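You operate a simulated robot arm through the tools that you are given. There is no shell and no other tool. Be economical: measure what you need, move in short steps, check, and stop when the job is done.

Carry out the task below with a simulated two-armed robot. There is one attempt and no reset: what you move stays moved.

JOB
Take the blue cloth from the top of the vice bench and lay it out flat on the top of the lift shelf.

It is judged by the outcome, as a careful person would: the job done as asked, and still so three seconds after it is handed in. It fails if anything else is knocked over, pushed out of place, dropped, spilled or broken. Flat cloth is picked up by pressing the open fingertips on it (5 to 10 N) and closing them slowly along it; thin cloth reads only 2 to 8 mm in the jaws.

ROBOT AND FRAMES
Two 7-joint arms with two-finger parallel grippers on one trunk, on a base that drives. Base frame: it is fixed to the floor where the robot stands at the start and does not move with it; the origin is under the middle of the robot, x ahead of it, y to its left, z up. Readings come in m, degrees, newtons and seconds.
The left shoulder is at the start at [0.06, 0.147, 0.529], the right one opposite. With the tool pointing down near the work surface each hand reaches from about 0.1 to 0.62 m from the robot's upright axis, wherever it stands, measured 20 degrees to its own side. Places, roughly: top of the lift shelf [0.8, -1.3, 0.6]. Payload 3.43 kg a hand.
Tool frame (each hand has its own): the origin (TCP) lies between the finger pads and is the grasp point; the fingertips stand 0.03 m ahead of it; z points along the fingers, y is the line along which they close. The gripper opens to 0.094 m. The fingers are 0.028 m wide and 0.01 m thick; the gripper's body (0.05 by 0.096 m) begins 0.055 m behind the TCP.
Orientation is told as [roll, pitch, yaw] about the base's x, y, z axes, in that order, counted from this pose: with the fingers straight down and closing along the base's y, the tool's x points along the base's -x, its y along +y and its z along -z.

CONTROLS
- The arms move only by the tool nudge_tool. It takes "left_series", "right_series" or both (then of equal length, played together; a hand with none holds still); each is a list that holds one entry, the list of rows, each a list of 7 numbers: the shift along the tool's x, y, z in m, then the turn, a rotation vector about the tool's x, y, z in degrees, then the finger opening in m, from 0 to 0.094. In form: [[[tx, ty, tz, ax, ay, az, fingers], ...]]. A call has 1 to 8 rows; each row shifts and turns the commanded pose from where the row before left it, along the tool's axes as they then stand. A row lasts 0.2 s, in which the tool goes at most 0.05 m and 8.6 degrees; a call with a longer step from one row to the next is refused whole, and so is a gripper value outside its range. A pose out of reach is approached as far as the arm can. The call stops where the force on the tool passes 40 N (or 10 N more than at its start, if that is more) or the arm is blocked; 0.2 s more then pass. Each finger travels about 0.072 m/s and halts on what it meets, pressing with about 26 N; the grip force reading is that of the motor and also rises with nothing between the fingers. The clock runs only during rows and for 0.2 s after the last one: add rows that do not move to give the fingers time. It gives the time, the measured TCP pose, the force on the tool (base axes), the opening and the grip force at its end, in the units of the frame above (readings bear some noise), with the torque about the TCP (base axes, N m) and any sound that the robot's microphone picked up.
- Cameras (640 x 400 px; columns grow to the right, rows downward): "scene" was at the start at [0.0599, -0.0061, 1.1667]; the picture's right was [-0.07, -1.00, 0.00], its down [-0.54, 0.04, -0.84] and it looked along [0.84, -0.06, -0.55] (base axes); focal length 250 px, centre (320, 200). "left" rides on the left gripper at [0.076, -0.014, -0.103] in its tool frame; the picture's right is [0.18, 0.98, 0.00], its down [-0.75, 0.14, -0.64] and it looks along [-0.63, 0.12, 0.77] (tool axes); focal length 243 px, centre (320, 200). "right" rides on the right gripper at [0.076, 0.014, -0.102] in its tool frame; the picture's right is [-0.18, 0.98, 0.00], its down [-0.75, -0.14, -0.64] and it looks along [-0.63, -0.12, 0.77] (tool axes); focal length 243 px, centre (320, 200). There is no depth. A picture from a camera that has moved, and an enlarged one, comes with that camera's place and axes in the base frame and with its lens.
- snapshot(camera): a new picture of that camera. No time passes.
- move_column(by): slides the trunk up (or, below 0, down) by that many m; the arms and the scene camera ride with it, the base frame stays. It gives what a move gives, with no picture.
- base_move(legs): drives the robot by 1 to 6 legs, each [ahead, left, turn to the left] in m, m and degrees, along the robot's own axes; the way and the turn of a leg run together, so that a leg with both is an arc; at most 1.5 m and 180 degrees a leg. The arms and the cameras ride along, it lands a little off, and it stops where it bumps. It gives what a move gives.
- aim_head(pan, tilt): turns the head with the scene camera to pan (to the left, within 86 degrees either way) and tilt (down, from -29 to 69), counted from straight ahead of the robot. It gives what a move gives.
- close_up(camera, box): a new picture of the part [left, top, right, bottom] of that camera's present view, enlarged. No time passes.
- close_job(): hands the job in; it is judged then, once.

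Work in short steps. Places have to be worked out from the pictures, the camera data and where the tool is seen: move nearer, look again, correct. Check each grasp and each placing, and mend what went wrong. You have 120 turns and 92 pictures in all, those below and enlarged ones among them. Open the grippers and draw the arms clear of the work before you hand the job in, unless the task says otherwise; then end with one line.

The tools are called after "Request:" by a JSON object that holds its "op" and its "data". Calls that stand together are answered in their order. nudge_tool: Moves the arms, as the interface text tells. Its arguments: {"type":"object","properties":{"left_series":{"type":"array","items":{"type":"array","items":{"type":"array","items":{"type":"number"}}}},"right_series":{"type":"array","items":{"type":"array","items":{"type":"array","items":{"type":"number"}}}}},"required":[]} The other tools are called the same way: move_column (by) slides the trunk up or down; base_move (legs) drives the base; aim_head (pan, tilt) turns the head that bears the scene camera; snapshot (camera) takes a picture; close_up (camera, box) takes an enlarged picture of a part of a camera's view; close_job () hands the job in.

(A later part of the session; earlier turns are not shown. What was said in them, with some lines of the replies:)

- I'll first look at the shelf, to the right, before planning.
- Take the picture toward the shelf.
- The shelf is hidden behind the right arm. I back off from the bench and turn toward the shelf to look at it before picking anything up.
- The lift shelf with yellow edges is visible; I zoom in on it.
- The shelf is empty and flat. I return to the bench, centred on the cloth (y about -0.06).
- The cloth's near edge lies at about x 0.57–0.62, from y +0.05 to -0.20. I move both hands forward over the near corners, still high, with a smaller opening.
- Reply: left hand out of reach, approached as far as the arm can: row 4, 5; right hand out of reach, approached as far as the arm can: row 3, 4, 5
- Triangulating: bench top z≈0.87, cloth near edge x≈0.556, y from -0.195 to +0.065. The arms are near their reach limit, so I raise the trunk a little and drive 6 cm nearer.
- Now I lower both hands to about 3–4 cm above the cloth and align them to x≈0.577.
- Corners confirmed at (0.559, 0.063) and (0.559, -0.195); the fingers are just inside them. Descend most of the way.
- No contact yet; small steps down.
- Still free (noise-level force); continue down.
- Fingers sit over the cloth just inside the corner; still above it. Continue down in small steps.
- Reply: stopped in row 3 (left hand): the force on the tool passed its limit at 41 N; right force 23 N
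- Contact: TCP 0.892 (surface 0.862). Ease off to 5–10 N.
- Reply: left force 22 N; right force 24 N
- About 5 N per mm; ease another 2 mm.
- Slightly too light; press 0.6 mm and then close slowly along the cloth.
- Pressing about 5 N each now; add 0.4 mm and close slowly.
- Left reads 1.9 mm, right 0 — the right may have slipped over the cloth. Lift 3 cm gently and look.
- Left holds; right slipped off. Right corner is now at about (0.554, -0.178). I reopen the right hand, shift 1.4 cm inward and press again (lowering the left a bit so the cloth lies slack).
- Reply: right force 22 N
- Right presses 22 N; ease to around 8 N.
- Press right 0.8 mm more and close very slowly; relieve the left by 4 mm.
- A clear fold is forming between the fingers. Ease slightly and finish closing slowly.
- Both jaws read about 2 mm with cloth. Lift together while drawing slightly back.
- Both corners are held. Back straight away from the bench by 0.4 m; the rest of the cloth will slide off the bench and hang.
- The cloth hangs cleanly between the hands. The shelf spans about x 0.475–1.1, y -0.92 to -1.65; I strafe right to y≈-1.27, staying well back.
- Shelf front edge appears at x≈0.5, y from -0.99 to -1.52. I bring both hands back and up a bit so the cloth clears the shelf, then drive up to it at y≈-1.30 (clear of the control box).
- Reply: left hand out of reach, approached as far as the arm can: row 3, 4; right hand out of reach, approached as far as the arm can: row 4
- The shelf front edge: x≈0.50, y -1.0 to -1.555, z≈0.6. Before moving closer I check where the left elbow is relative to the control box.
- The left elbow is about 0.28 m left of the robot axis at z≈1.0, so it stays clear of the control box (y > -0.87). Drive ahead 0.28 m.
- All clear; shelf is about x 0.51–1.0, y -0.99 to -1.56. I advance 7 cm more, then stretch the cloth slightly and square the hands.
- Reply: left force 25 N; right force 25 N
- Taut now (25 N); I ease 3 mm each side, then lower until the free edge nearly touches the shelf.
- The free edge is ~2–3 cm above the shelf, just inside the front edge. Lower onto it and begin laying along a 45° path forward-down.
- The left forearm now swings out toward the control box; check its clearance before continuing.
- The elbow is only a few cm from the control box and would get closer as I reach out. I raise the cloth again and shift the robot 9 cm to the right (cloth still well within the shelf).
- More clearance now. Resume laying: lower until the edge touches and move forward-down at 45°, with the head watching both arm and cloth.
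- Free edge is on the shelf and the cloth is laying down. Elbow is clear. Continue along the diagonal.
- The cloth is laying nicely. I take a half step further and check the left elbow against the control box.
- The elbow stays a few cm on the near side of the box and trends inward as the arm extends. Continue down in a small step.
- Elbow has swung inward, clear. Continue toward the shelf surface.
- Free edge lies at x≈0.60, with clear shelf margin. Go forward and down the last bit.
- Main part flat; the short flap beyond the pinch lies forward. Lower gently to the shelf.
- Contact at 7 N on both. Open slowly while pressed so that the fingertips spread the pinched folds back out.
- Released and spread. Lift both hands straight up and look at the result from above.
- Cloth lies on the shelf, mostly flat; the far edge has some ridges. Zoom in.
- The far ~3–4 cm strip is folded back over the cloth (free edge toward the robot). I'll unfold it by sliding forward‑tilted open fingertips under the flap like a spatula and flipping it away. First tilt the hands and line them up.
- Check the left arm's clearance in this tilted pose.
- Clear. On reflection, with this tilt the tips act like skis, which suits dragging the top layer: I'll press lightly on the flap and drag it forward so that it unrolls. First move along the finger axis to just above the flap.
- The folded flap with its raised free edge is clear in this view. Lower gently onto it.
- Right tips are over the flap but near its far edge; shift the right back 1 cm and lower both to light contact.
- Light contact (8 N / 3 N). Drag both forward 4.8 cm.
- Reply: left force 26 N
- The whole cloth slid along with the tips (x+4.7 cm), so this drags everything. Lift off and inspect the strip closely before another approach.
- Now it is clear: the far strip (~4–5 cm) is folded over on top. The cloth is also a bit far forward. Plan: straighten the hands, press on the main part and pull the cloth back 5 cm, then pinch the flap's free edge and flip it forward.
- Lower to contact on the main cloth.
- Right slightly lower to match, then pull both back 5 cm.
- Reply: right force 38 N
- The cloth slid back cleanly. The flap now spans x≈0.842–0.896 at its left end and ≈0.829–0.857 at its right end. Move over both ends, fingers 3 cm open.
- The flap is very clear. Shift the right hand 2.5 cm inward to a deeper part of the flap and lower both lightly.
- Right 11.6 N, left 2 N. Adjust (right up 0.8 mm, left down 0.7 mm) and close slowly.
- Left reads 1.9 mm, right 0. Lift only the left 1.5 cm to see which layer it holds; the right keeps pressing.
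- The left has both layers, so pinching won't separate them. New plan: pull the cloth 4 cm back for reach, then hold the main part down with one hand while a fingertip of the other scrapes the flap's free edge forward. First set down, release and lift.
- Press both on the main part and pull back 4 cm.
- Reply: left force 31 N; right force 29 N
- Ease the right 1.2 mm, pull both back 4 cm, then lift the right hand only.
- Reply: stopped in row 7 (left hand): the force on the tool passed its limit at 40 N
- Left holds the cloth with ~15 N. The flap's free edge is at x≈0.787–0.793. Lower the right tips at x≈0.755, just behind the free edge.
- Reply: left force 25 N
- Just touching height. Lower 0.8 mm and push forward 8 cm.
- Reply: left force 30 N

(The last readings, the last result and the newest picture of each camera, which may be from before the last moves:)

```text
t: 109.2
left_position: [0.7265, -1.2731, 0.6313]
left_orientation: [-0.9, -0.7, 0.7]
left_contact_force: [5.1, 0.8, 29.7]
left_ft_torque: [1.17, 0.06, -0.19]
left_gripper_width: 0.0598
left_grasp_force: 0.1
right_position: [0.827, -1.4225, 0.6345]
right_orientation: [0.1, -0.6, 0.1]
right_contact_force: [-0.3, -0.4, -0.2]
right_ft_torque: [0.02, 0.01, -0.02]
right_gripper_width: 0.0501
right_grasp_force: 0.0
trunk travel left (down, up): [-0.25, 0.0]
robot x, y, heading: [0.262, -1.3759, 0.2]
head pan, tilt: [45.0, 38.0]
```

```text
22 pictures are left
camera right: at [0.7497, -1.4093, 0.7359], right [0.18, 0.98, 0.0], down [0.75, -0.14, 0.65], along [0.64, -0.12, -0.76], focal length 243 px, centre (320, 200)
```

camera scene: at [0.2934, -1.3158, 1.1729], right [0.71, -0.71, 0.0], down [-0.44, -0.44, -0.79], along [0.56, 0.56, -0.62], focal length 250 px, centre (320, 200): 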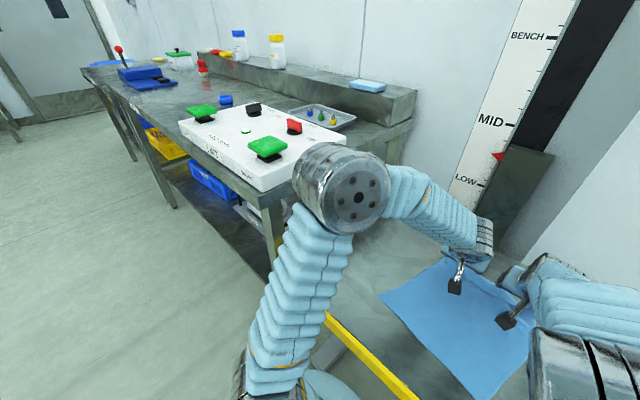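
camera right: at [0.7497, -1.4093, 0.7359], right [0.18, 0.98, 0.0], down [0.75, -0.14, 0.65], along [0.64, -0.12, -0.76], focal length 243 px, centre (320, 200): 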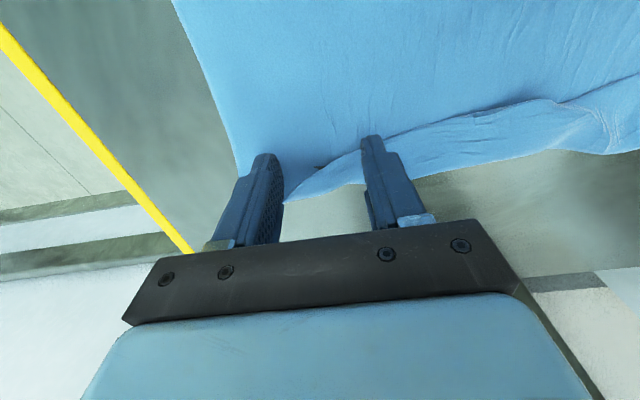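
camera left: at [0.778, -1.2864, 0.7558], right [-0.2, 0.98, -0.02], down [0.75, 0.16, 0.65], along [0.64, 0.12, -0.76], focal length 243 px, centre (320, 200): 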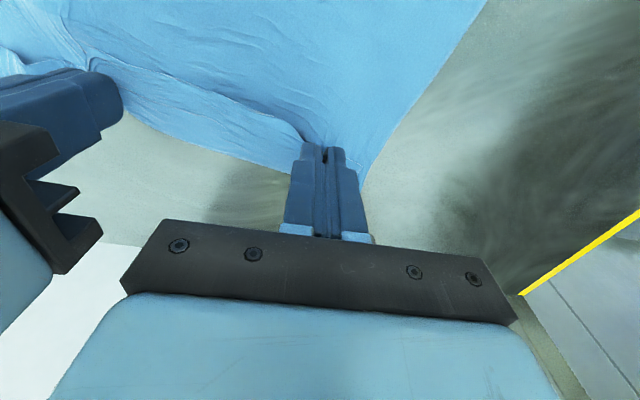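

It works: the right end of the flap is being pushed over. Continue forward 5 cm.

Request:
{"op": "nudge_tool", "data": {"right_series": [[[0, 0, 0.001, 0, 0, 0, 0.05], [-0.012, 0, 0, 0, 0, 0, 0.05], [-0.012, 0, 0, 0, 0, 0, 0.05], [-0.012, 0, 0, 0, 0, 0, 0.05], [-0.012, 0, 0, 0, 0, 0, 0.05], [0, 0, 0, 0, 0, 0, 0.05]]]}}

Request:
{"op": "snapshot", "data": {"camera": "right"}}

```text
t: 110.6
left_position: [0.7268, -1.2748, 0.6312]
left_orientation: [-0.9, -0.7, 0.8]
left_contact_force: [3.8, 0.3, 31.5]
left_ft_torque: [1.24, 0.13, -0.15]
left_gripper_width: 0.0598
left_grasp_force: 0.1
right_position: [0.876, -1.4203, 0.6333]
right_orientation: [0.3, -0.6, 0.0]
right_contact_force: [-0.2, -0.6, 0.8]
right_ft_torque: [-0.02, 0.02, -0.03]
right_gripper_width: 0.0501
right_grasp_force: 0.0
trunk travel left (down, up): [-0.25, 0.0]
robot x, y, heading: [0.2589, -1.3777, -0.1]
head pan, tilt: [45.0, 38.0]
```

```text
21 pictures are left
camera right: at [0.798, -1.4082, 0.7352], right [0.18, 0.98, 0.0], down [0.75, -0.14, 0.65], along [0.64, -0.11, -0.76], focal length 243 px, centre (320, 200)
```

right: 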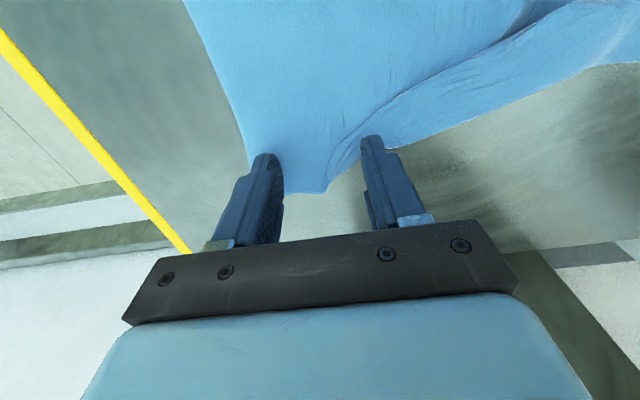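

The right corner is unfolded. Now swap: right hand returns to hold the main part (x≈0.75, y≈-1.45), then the left will scrape the left half.

Request:
{"op": "nudge_tool", "data": {"right_series": [[[0, 0, -0.03, 0, 0, 0, 0.05], [0.04, -0.01, -0.005, 0, 0, 0, 0.05], [0.04, -0.01, 0, 0, 0, 0, 0.05], [0.04, 0, 0, 0, 0, 0, 0.05], [0, 0, 0.025, 0, 0, 0, 0.05], [0, 0, 0.009, 0, 0, 0, 0.05], [0, 0, 0.002, 0, 0, 0, 0.05], [0, 0, 0, 0, 0, 0, 0.05]]]}}

```text
t: 112.4
left_position: [0.7254, -1.2739, 0.6311]
left_orientation: [-0.8, -0.6, 0.8]
left_contact_force: [-1.1, 1.4, 28.9]
left_ft_torque: [1.13, 0.26, 0.11]
left_gripper_width: 0.0601
left_grasp_force: 0.1
right_position: [0.7558, -1.442, 0.6321]
right_orientation: [0.2, -0.5, 0.2]
right_contact_force: [-0.8, 0.0, 5.0]
right_ft_torque: [-0.14, 0.06, -0.04]
right_gripper_width: 0.0502
right_grasp_force: 0.0
trunk travel left (down, up): [-0.25, 0.0]
robot x, y, heading: [0.2577, -1.3773, 0.1]
head pan, tilt: [45.0, 38.0]
```

Press the right another 1 mm; raise the left, move it to x≈0.755 and look where the left free edge is.

Request:
{"op": "nudge_tool", "data": {"left_series": [[[0, 0, -0.01, 0, 0, 0, 0.05], [-0.015, 0, -0.02, 0, 0, 0, 0.05], [-0.015, 0, 0, 0, 0, 0, 0.05], [0, 0, 0, 0, 0, 0, 0.05]]], "right_series": [[[0, 0, 0.001, 0, 0, 0, 0.05], [0, 0, 0, 0, 0, 0, 0.05], [0, 0, 0, 0, 0, 0, 0.05], [0, 0, 0, 0, 0, 0, 0.05]]]}}

Request:
{"op": "snapshot", "data": {"camera": "left"}}

```text
t: 113.4
left_position: [0.7543, -1.2738, 0.663]
left_orientation: [-0.9, -0.7, 0.7]
left_contact_force: [0.0, -0.7, 0.7]
left_ft_torque: [-0.03, -0.01, -0.04]
left_gripper_width: 0.0499
left_grasp_force: 0.1
right_position: [0.7554, -1.4409, 0.6311]
right_orientation: [0.2, -0.8, 0.1]
right_contact_force: [-0.7, -1.9, 35.0]
right_ft_torque: [-0.63, 0.25, 0.02]
right_gripper_width: 0.0503
right_grasp_force: 0.7
trunk travel left (down, up): [-0.25, 0.0]
robot x, y, heading: [0.2637, -1.3794, 0.2]
head pan, tilt: [45.0, 38.0]
```

```text
20 pictures are left
camera left: at [0.6784, -1.2859, 0.7649], right [-0.2, 0.98, -0.02], down [0.74, 0.16, 0.65], along [0.64, 0.12, -0.76], focal length 243 px, centre (320, 200)
```

left: 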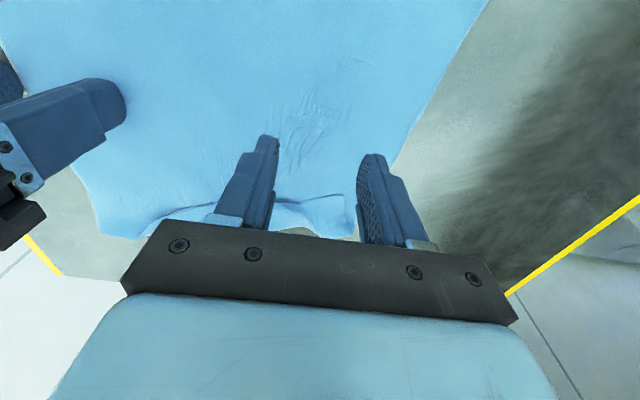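

Left free edge at x≈0.80. Lower the left tips behind it at x≈0.755 and push forward; ease the right hold slightly.

Request:
{"op": "nudge_tool", "data": {"left_series": [[[0, -0.004, 0.015, 0, 0, 0, 0.05], [0, 0, 0.012, 0, 0, 0, 0.05], [0, 0, 0.003, 0, 0, 0, 0.05], [0, 0, 0, 0, 0, 0, 0.05]]], "right_series": [[[0, 0, -0.001, 0, 0, 0, 0.05], [0, 0, 0, 0, 0, 0, 0.05], [0, 0, 0, 0, 0, 0, 0.05], [0, 0, 0, 0, 0, 0, 0.05]]]}}

```text
t: 114.4
left_position: [0.7565, -1.2767, 0.6321]
left_orientation: [-0.9, -0.6, 0.8]
left_contact_force: [-1.1, -0.1, 2.6]
left_ft_torque: [0.08, 0.06, 0.03]
left_gripper_width: 0.05
left_grasp_force: 0.1
right_position: [0.7557, -1.4412, 0.6307]
right_orientation: [0.1, -0.6, 0.1]
right_contact_force: [-0.5, -2.9, 26.3]
right_ft_torque: [-0.57, 0.2, 0.01]
right_gripper_width: 0.0508
right_grasp_force: 0.5
trunk travel left (down, up): [-0.25, 0.0]
robot x, y, heading: [0.262, -1.3767, 0.0]
head pan, tilt: [45.0, 38.0]
```

Light contact, push forward 9.6 cm.

Request:
{"op": "nudge_tool", "data": {"left_series": [[[-0.012, 0, 0, 0, 0, 0, 0.05], [-0.012, 0, 0, 0, 0, 0, 0.05], [-0.012, 0, 0, 0, 0, 0, 0.05], [-0.012, 0, 0, 0, 0, 0, 0.05], [-0.012, 0, 0, 0, 0, 0, 0.05], [-0.012, 0, 0, 0, 0, 0, 0.05], [-0.012, 0, 0, 0, 0, 0, 0.05], [-0.012, 0, 0, 0, 0, 0, 0.05]]]}}

Request:
{"op": "snapshot", "data": {"camera": "left"}}

```text
t: 116.2
left_position: [0.8531, -1.2778, 0.633]
left_orientation: [-0.8, -0.7, 0.9]
left_contact_force: [0.4, -0.7, 0.9]
left_ft_torque: [0.0, 0.02, 0.0]
left_gripper_width: 0.0503
left_grasp_force: 0.0
right_position: [0.7558, -1.4408, 0.6312]
right_orientation: [0.1, -0.7, 0.2]
right_contact_force: [-2.0, -4.2, 24.6]
right_ft_torque: [-0.57, 0.22, -0.04]
right_gripper_width: 0.0506
right_grasp_force: 0.7
trunk travel left (down, up): [-0.25, 0.0]
robot x, y, heading: [0.259, -1.3765, 0.3]
head pan, tilt: [45.0, 38.0]
```

```text
19 pictures are left
camera left: at [0.777, -1.29, 0.7359], right [-0.2, 0.98, -0.02], down [0.74, 0.16, 0.65], along [0.64, 0.12, -0.76], focal length 243 px, centre (320, 200)
```

left: 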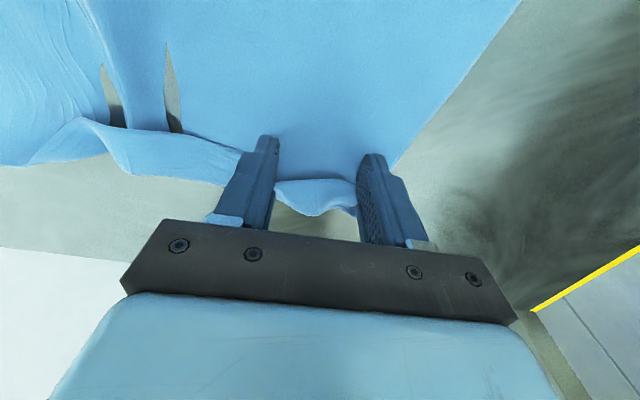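

Odd gray slits appear near the middle; zoom in to see.

Request:
{"op": "close_up", "data": {"camera": "left", "box": [0, 0, 400, 230]}}

```text
1.60 times, centred on (200, 115) of left
camera zoom: at [0.777, -1.29, 0.7359], right [-0.2, 0.98, -0.02], down [0.74, 0.16, 0.65], along [0.64, 0.12, -0.76], focal length 388 px, centre (512, 336)
```

zoom: 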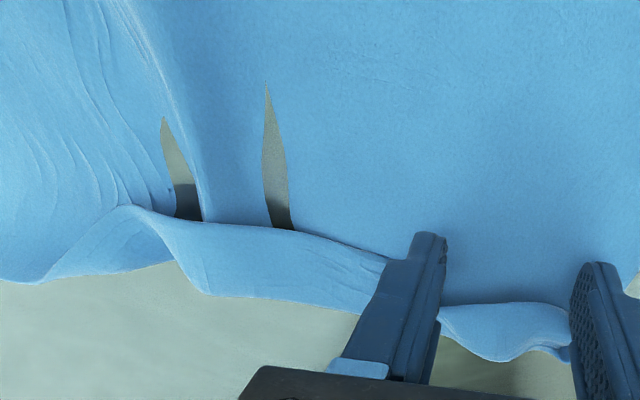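

Those look like render clipping where the cloth ripples. Continue the left push 3.5 cm more.

Request:
{"op": "nudge_tool", "data": {"left_series": [[[-0.012, 0, 0, 0, 0, 0, 0.05], [-0.012, 0, 0, 0, 0, 0, 0.05], [-0.012, 0, 0, 0, 0, 0, 0.05], [-0.008, 0, 0, 0, 0, 0, 0.05], [0, 0, 0, 0, 0, 0, 0.05]]]}}

Request:
{"op": "snapshot", "data": {"camera": "left"}}

```text
t: 117.4
left_position: [0.8967, -1.2766, 0.6335]
left_orientation: [-0.9, -0.8, 0.8]
left_contact_force: [-0.6, -0.5, -0.7]
left_ft_torque: [0.02, -0.02, 0.0]
left_gripper_width: 0.0499
left_grasp_force: 0.0
right_position: [0.7561, -1.4412, 0.6317]
right_orientation: [0.1, -0.7, 0.2]
right_contact_force: [-2.6, -2.7, 23.7]
right_ft_torque: [-0.55, 0.27, -0.07]
right_gripper_width: 0.051
right_grasp_force: 0.6
trunk travel left (down, up): [-0.25, 0.0]
robot x, y, heading: [0.2604, -1.3751, -0.1]
head pan, tilt: [45.0, 38.0]
```

```text
17 pictures are left
camera left: at [0.8209, -1.2895, 0.7363], right [-0.2, 0.98, -0.02], down [0.74, 0.16, 0.65], along [0.64, 0.12, -0.76], focal length 243 px, centre (320, 200)
```

left: 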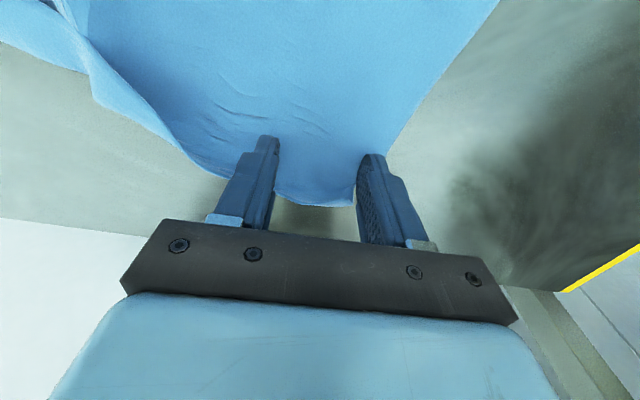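

The left half is unfolded as well. Lift both hands, draw back, and inspect the whole.

Request:
{"op": "nudge_tool", "data": {"left_series": [[[0, 0, -0.03, 0, 0, 0, 0.05], [0.02, 0, -0.045, 0, 0, 0, 0.05], [0.03, 0, -0.04, 0, 0, 0, 0.05], [0.03, 0, -0.04, 0, 0, 0, 0.05], [0.04, 0, -0.02, 0, 0, 0, 0.05], [0, 0, 0, 0, 0, 0, 0.05]]], "right_series": [[[0, 0, -0.02, 0, 0, 0, 0.05], [0, 0, -0.04, 0, 0, 0, 0.05], [0, 0, -0.04, 0, 0, 0, 0.05], [0.02, 0, -0.04, 0, 0, 0, 0.05], [0.02, 0, -0.02, 0, 0, 0, 0.05], [0, 0, 0, 0, 0, 0, 0.05]]]}}

Request:
{"op": "snapshot", "data": {"camera": "left"}}

Request:
{"op": "snapshot", "data": {"camera": "right"}}

```text
t: 118.8
left_position: [0.7754, -1.2749, 0.8056]
left_orientation: [-1.0, -0.6, 0.8]
left_contact_force: [-0.5, 0.2, -0.1]
left_ft_torque: [-0.01, -0.01, 0.01]
left_gripper_width: 0.0502
left_grasp_force: 0.1
right_position: [0.714, -1.4423, 0.7921]
right_orientation: [0.1, -0.5, 0.0]
right_contact_force: [-0.1, 0.9, 0.4]
right_ft_torque: [-0.04, 0.0, -0.01]
right_gripper_width: 0.05
right_grasp_force: 0.0
trunk travel left (down, up): [-0.25, 0.0]
robot x, y, heading: [0.2629, -1.3739, 0.2]
head pan, tilt: [45.0, 38.0]
```

```text
16 pictures are left
camera left: at [0.6996, -1.2878, 0.9081], right [-0.2, 0.98, -0.02], down [0.74, 0.16, 0.65], along [0.64, 0.12, -0.76], focal length 243 px, centre (320, 200)
```

left: 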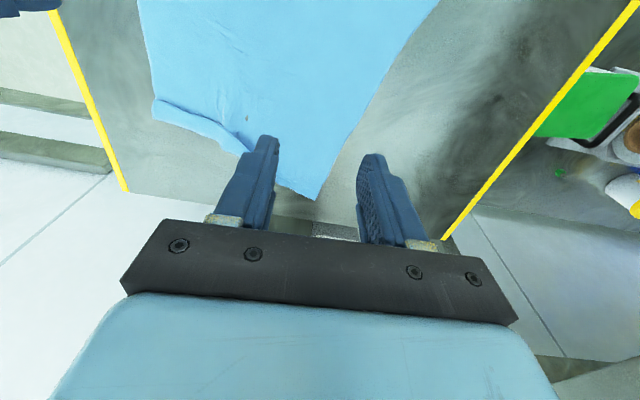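

```text
15 pictures are left
camera right: at [0.6371, -1.4292, 0.8928], right [0.18, 0.98, 0.0], down [0.75, -0.14, 0.65], along [0.64, -0.12, -0.76], focal length 243 px, centre (320, 200)
```

right: 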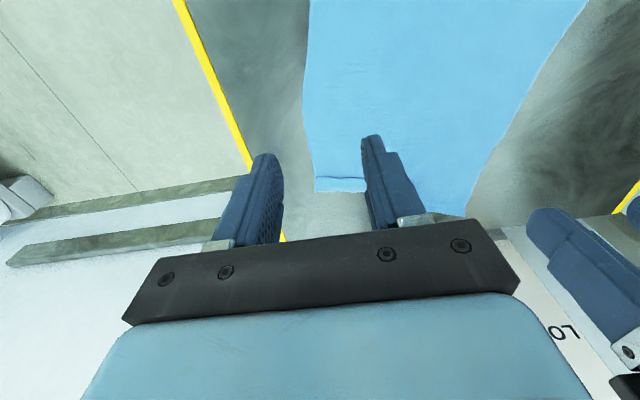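

Request:
{"op": "close_up", "data": {"camera": "left", "box": [130, 40, 370, 210]}}

```text
2.35 times, centred on (250, 125) of left
camera zoom: at [0.6996, -1.2878, 0.9081], right [-0.2, 0.98, -0.02], down [0.74, 0.16, 0.65], along [0.64, 0.12, -0.76], focal length 571 px, centre (485, 376)
```

zoom: 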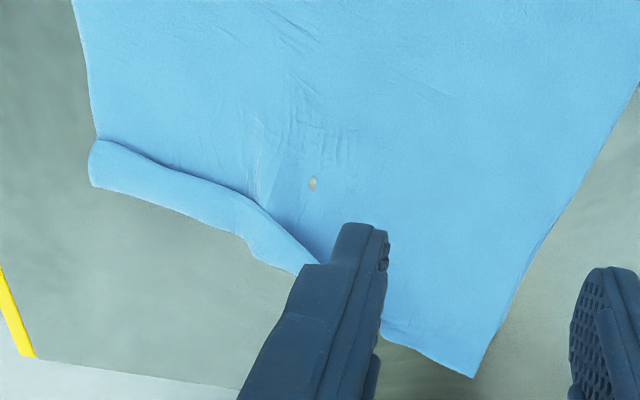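

The left half is fully unfolded; the right half still has a 2–3 cm flap (free edge x≈0.845–0.857, y -1.475 to -1.37). Hold with the left at the centre and scrape the right again.

Request:
{"op": "nudge_tool", "data": {"left_series": [[[0, -0.01, 0.045, 0, 0, 0, 0.05], [0, -0.01, 0.045, 0, 0, 0, 0.05], [0, 0, 0.045, 0, 0, 0, 0.05], [0, 0, 0.028, 0, 0, 0, 0.05], [0, 0, 0.009, 0, 0, 0, 0.05], [0, 0, 0.001, 0, 0, 0, 0.05], [0, 0, 0, 0, 0, 0, 0.05]]], "right_series": [[[-0.04, 0.01, 0.02, 0, 0, 0, 0.06], [-0.04, 0.007, 0.025, 0, 0, 0, 0.06], [-0.005, 0, 0.04, 0, 0, 0, 0.06], [0, 0, 0.04, 0, 0, 0, 0.06], [0, 0, 0.02, 0, 0, 0, 0.06], [0, 0, 0.004, 0, 0, 0, 0.06], [0, 0, 0, 0, 0, 0, 0.06]]]}}

```text
t: 120.4
left_position: [0.7779, -1.2983, 0.6322]
left_orientation: [-0.9, -0.6, 0.7]
left_contact_force: [-0.3, -0.2, -0.4]
left_ft_torque: [0.04, 0.0, -0.03]
left_gripper_width: 0.05
left_grasp_force: 0.0
right_position: [0.8028, -1.4251, 0.641]
right_orientation: [0.1, -0.4, 0.1]
right_contact_force: [0.5, -0.2, -0.2]
right_ft_torque: [0.01, -0.02, 0.01]
right_gripper_width: 0.0601
right_grasp_force: 0.0
trunk travel left (down, up): [-0.25, 0.0]
robot x, y, heading: [0.2603, -1.3784, 0.3]
head pan, tilt: [45.0, 38.0]
```

Press the left down ~2 mm for a firm hold; bring the right to light contact.

Request:
{"op": "nudge_tool", "data": {"left_series": [[[0, 0, 0.001, 0, 0, 0, 0.05], [0, 0, 0.001, 0, 0, 0, 0.05], [0, 0, 0, 0, 0, 0, 0.05], [0, 0, 0, 0, 0, 0, 0.05]]], "right_series": [[[0, 0, 0.005, 0, 0, 0, 0.06], [0, 0, 0.003, 0, 0, 0, 0.06], [0, 0, 0.0005, 0, 0, 0, 0.06], [0, 0, 0, 0, 0, 0, 0.06]]]}}

```text
t: 121.4
left_position: [0.7764, -1.2973, 0.6319]
left_orientation: [-0.9, -0.7, 0.7]
left_contact_force: [0.5, 0.0, 2.5]
left_ft_torque: [0.08, 0.04, -0.02]
left_gripper_width: 0.0498
left_grasp_force: 0.0
right_position: [0.8016, -1.4251, 0.6327]
right_orientation: [0.1, -0.5, 0.1]
right_contact_force: [0.2, 0.3, 0.1]
right_ft_torque: [-0.02, 0.0, -0.01]
right_gripper_width: 0.0601
right_grasp_force: 0.0
trunk travel left (down, up): [-0.25, 0.0]
robot x, y, heading: [0.2625, -1.3756, 0.4]
head pan, tilt: [45.0, 38.0]
```

Press left 1.3 mm more, right 0.6 mm, and push the right forward 8.5 cm.

Request:
{"op": "nudge_tool", "data": {"left_series": [[[0, 0, 0.0013, 0, 0, 0, 0.05], [0, 0, 0, 0, 0, 0, 0.05], [0, 0, 0, 0, 0, 0, 0.05], [0, 0, 0, 0, 0, 0, 0.05], [0, 0, 0, 0, 0, 0, 0.05], [0, 0, 0, 0, 0, 0, 0.05], [0, 0, 0, 0, 0, 0, 0.05], [0, 0, 0, 0, 0, 0, 0.05]]], "right_series": [[[0, 0, 0.0006, 0, 0, 0, 0.06], [0, 0, 0, 0, 0, 0, 0.06], [-0.014, 0, 0, 0, 0, 0, 0.06], [-0.014, 0, 0, 0, 0, 0, 0.06], [-0.014, 0, 0, 0, 0, 0, 0.06], [-0.014, 0, 0, 0, 0, 0, 0.06], [-0.014, 0, 0, 0, 0, 0, 0.06], [-0.015, 0, 0, 0, 0, 0, 0.06]]]}}

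Request:
{"op": "snapshot", "data": {"camera": "right"}}

```text
t: 123.2
left_position: [0.7782, -1.298, 0.632]
left_orientation: [-0.8, -0.8, 0.8]
left_contact_force: [5.4, 0.4, 33.1]
left_ft_torque: [1.04, 0.2, -0.14]
left_gripper_width: 0.0501
left_grasp_force: 0.3
right_position: [0.8794, -1.4236, 0.6336]
right_orientation: [0.1, -0.7, 0.3]
right_contact_force: [0.1, 1.2, -0.3]
right_ft_torque: [0.0, 0.03, 0.01]
right_gripper_width: 0.06
right_grasp_force: 0.0
right hand out of reach, approached as far as the arm can: row 8
trunk travel left (down, up): [-0.25, 0.0]
robot x, y, heading: [0.2615, -1.376, 0.2]
head pan, tilt: [45.0, 38.0]
```

```text
13 pictures are left
camera right: at [0.8013, -1.4097, 0.7346], right [0.18, 0.98, 0.01], down [0.75, -0.14, 0.65], along [0.64, -0.11, -0.76], focal length 243 px, centre (320, 200)
```

right: 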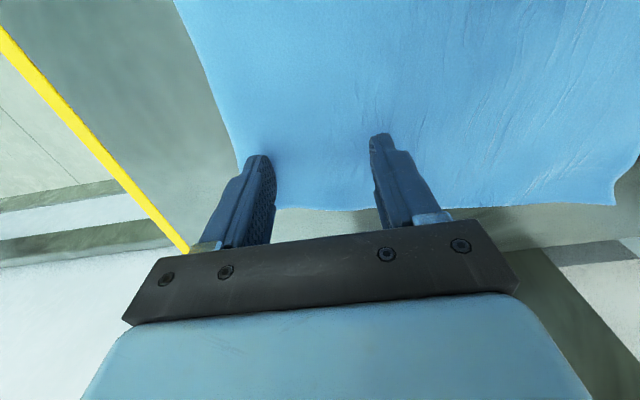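

The whole far edge is now unfolded and straight. Lift both hands straight up and draw them back.

Request:
{"op": "nudge_tool", "data": {"left_series": [[[0, 0, -0.015, 0, 0, 0, 0.05], [0, 0, -0.03, 0, 0, 0, 0.05], [0, 0, -0.045, 0, 0, 0, 0.05], [0.02, 0, -0.045, 0, 0, 0, 0.05], [0.03, 0, -0.045, 0, 0, 0, 0.05], [0.03, 0, -0.03, 0, 0, 0, 0.05], [0.03, 0, -0.03, 0, 0, 0, 0.05]]], "right_series": [[[0.003, 0, -0.015, 0, 0, 0, 0.06], [0.004, 0, -0.03, 0, 0, 0, 0.06], [0.03, 0, -0.035, 0, 0, 0, 0.06], [0.035, 0, -0.035, 0, 0, 0, 0.06], [0.035, 0, -0.035, 0, 0, 0, 0.06], [0.035, 0, -0.03, 0, 0, 0, 0.06], [0.035, 0, -0.03, 0, 0, 0, 0.06]]]}}

Request:
{"op": "snapshot", "data": {"camera": "left"}}

Request:
{"op": "snapshot", "data": {"camera": "right"}}

```text
refused: row 5 steps farther than a row can; nothing moved
```

```text
12 pictures are left
camera left: at [0.7007, -1.3107, 0.734], right [-0.2, 0.98, -0.02], down [0.74, 0.16, 0.65], along [0.64, 0.12, -0.76], focal length 243 px, centre (320, 200)
```

left: 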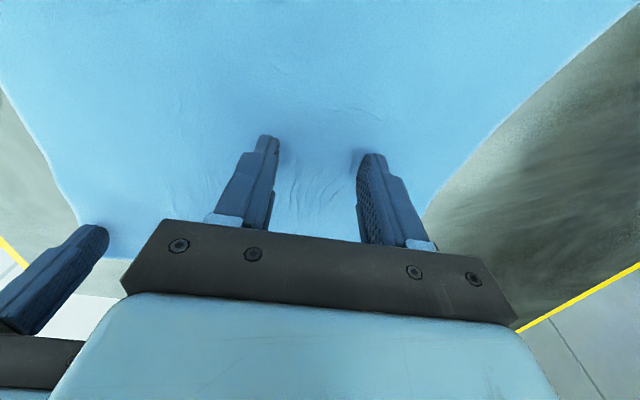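

```text
11 pictures are left
camera right: at [0.8013, -1.4097, 0.7346], right [0.18, 0.98, 0.01], down [0.75, -0.14, 0.65], along [0.64, -0.11, -0.76], focal length 243 px, centre (320, 200)
```

right: 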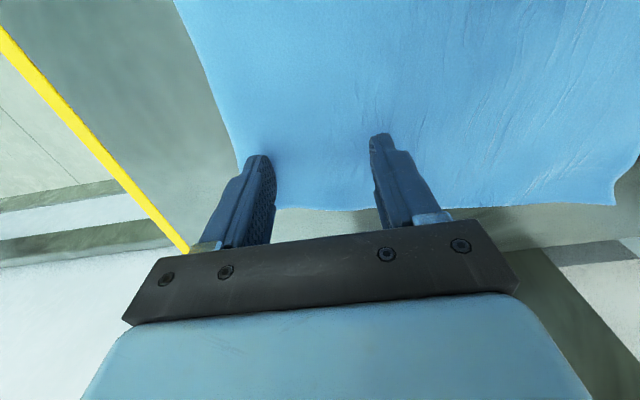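

A row was too long; redo with shorter steps.

Request:
{"op": "nudge_tool", "data": {"left_series": [[[0, 0, -0.015, 0, 0, 0, 0.05], [0, 0, -0.03, 0, 0, 0, 0.05], [0, 0, -0.04, 0, 0, 0, 0.05], [0.02, 0, -0.04, 0, 0, 0, 0.05], [0.03, 0, -0.035, 0, 0, 0, 0.05], [0.03, 0, -0.03, 0, 0, 0, 0.05], [0.03, 0, -0.03, 0, 0, 0, 0.05]]], "right_series": [[[0.003, 0, -0.015, 0, 0, 0, 0.06], [0.004, 0, -0.03, 0, 0, 0, 0.06], [0.03, 0, -0.035, 0, 0, 0, 0.06], [0.033, 0, -0.034, 0, 0, 0, 0.06], [0.033, 0, -0.034, 0, 0, 0, 0.06], [0.035, 0, -0.03, 0, 0, 0, 0.06], [0.035, 0, -0.03, 0, 0, 0, 0.06]]]}}

Request:
{"op": "snapshot", "data": {"camera": "left"}}

```text
t: 124.8
left_position: [0.6695, -1.2987, 0.8475]
left_orientation: [-0.8, -0.6, 0.7]
left_contact_force: [0.8, 0.2, 0.3]
left_ft_torque: [0.0, 0.01, 0.02]
left_gripper_width: 0.0498
left_grasp_force: 0.1
right_position: [0.7009, -1.4258, 0.8386]
right_orientation: [0.1, -0.5, 0.1]
right_contact_force: [0.3, -0.2, 0.8]
right_ft_torque: [0.01, 0.01, -0.01]
right_gripper_width: 0.0599
right_grasp_force: 0.1
trunk travel left (down, up): [-0.25, 0.0]
robot x, y, heading: [0.2596, -1.3797, 0.0]
head pan, tilt: [45.0, 38.0]
```

```text
10 pictures are left
camera left: at [0.5927, -1.3124, 0.9502], right [-0.2, 0.98, -0.02], down [0.74, 0.16, 0.65], along [0.64, 0.12, -0.76], focal length 243 px, centre (320, 200)
```

left: 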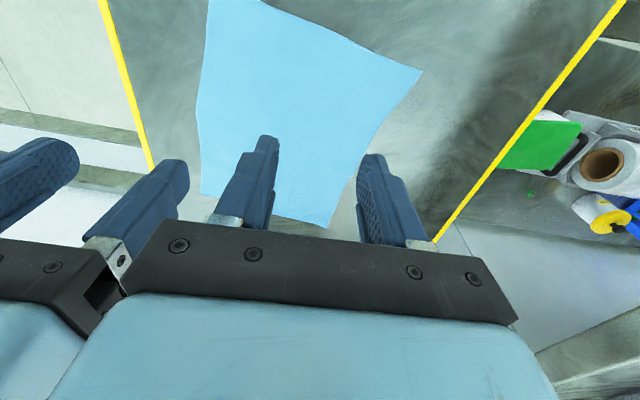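

The cloth lies flat with all corners on the shelf (near edge x≈0.63). Back the robot away and take a final look.

Request:
{"op": "base_move", "data": {"legs": [[-0.4, 0, 0]]}}

Request:
{"op": "aim_head", "data": {"pan": 0, "tilt": 30}}

Request:
{"op": "snapshot", "data": {"camera": "scene"}}

```text
t: 127.3
left_position: [0.2621, -1.3033, 0.8471]
left_orientation: [-1.0, -0.7, -0.3]
left_contact_force: [0.0, -0.3, 0.7]
left_ft_torque: [0.01, -0.03, 0.04]
left_gripper_width: 0.0499
left_grasp_force: 0.0
right_position: [0.2913, -1.4322, 0.8397]
right_orientation: [0.1, -0.5, -1.0]
right_contact_force: [0.1, -0.1, 0.9]
right_ft_torque: [-0.03, -0.01, -0.02]
right_gripper_width: 0.06
right_grasp_force: 0.0
trunk travel left (down, up): [-0.25, 0.0]
robot x, y, heading: [-0.1483, -1.3742, -1.0]
head pan, tilt: [45.0, 38.0]
```

```text
t: 128.5
left_position: [0.2607, -1.3031, 0.8478]
left_orientation: [-1.0, -0.6, -0.2]
left_contact_force: [0.0, 0.3, -0.3]
left_ft_torque: [0.0, 0.02, -0.01]
left_gripper_width: 0.0502
left_grasp_force: 0.0
right_position: [0.2933, -1.4313, 0.8393]
right_orientation: [0.1, -0.5, -1.0]
right_contact_force: [0.1, -0.1, 0.1]
right_ft_torque: [0.0, 0.01, -0.02]
right_gripper_width: 0.0599
right_grasp_force: 0.1
trunk travel left (down, up): [-0.25, 0.0]
robot x, y, heading: [-0.1476, -1.3752, -1.1]
head pan, tilt: [0.0, 30.0]
```

```text
9 pictures are left
camera scene: at [-0.0861, -1.3745, 1.1852], right [-0.02, -1.0, 0.0], down [-0.5, 0.01, -0.87], along [0.87, -0.01, -0.5], focal length 250 px, centre (320, 200)
```

scene: 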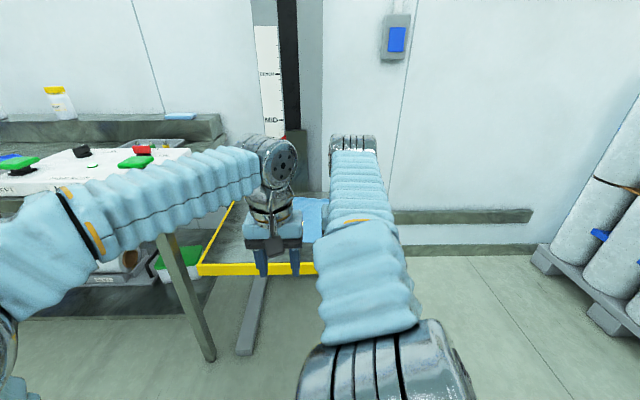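

Spread the hands apart to clear the view, then look.

Request:
{"op": "nudge_tool", "data": {"left_series": [[[0, 0.04, 0, 0, 0, 0, 0.05], [0, 0.04, 0, 0, 0, 0, 0.05], [0, 0.04, 0, 0, 0, 0, 0.05], [0, 0.04, 0, 0, 0, 0, 0.05]]], "right_series": [[[0, -0.04, 0, 0, 0, 0, 0.05], [0, -0.04, 0, 0, 0, 0, 0.05], [0, -0.04, 0, 0, 0, 0, 0.05], [0, -0.04, 0, 0, 0, 0, 0.05]]]}}

Request:
{"op": "close_up", "data": {"camera": "scene", "box": [180, 130, 440, 290]}}

```text
t: 129.5
left_position: [0.26, -1.1464, 0.8463]
left_orientation: [-1.0, -0.6, -0.4]
left_contact_force: [0.1, -0.7, -0.6]
left_ft_torque: [-0.02, -0.01, 0.0]
left_gripper_width: 0.0498
left_grasp_force: 0.0
right_position: [0.2912, -1.5934, 0.8378]
right_orientation: [0.1, -0.4, -1.0]
right_contact_force: [-0.7, 0.3, -0.9]
right_ft_torque: [0.01, 0.02, 0.01]
right_gripper_width: 0.0502
right_grasp_force: 0.1
trunk travel left (down, up): [-0.25, 0.0]
robot x, y, heading: [-0.1455, -1.374, -1.2]
head pan, tilt: [0.0, 30.0]
```

```text
2.46 times, centred on (310, 210) of scene
camera zoom: at [-0.086, -1.3745, 1.1852], right [-0.02, -1.0, 0.0], down [-0.5, 0.01, -0.87], along [0.87, -0.02, -0.5], focal length 614 px, centre (345, 175)
```

zoom: 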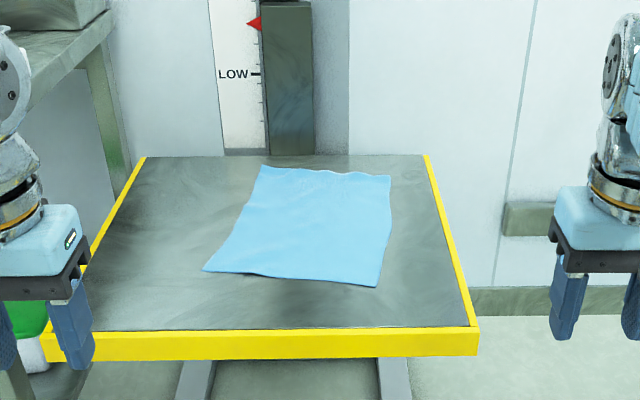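

The cloth lies flat and fully on the shelf, and both grippers are open and well clear of it. Handing in.

Request:
{"op": "close_job", "data": {}}

```text
The job is handed in.
```

The blue cloth is off the vice bench and laid out flat on the lift shelf, with all four corners on the shelf. I saw nothing else moved or knocked over, and both arms are open and clear.
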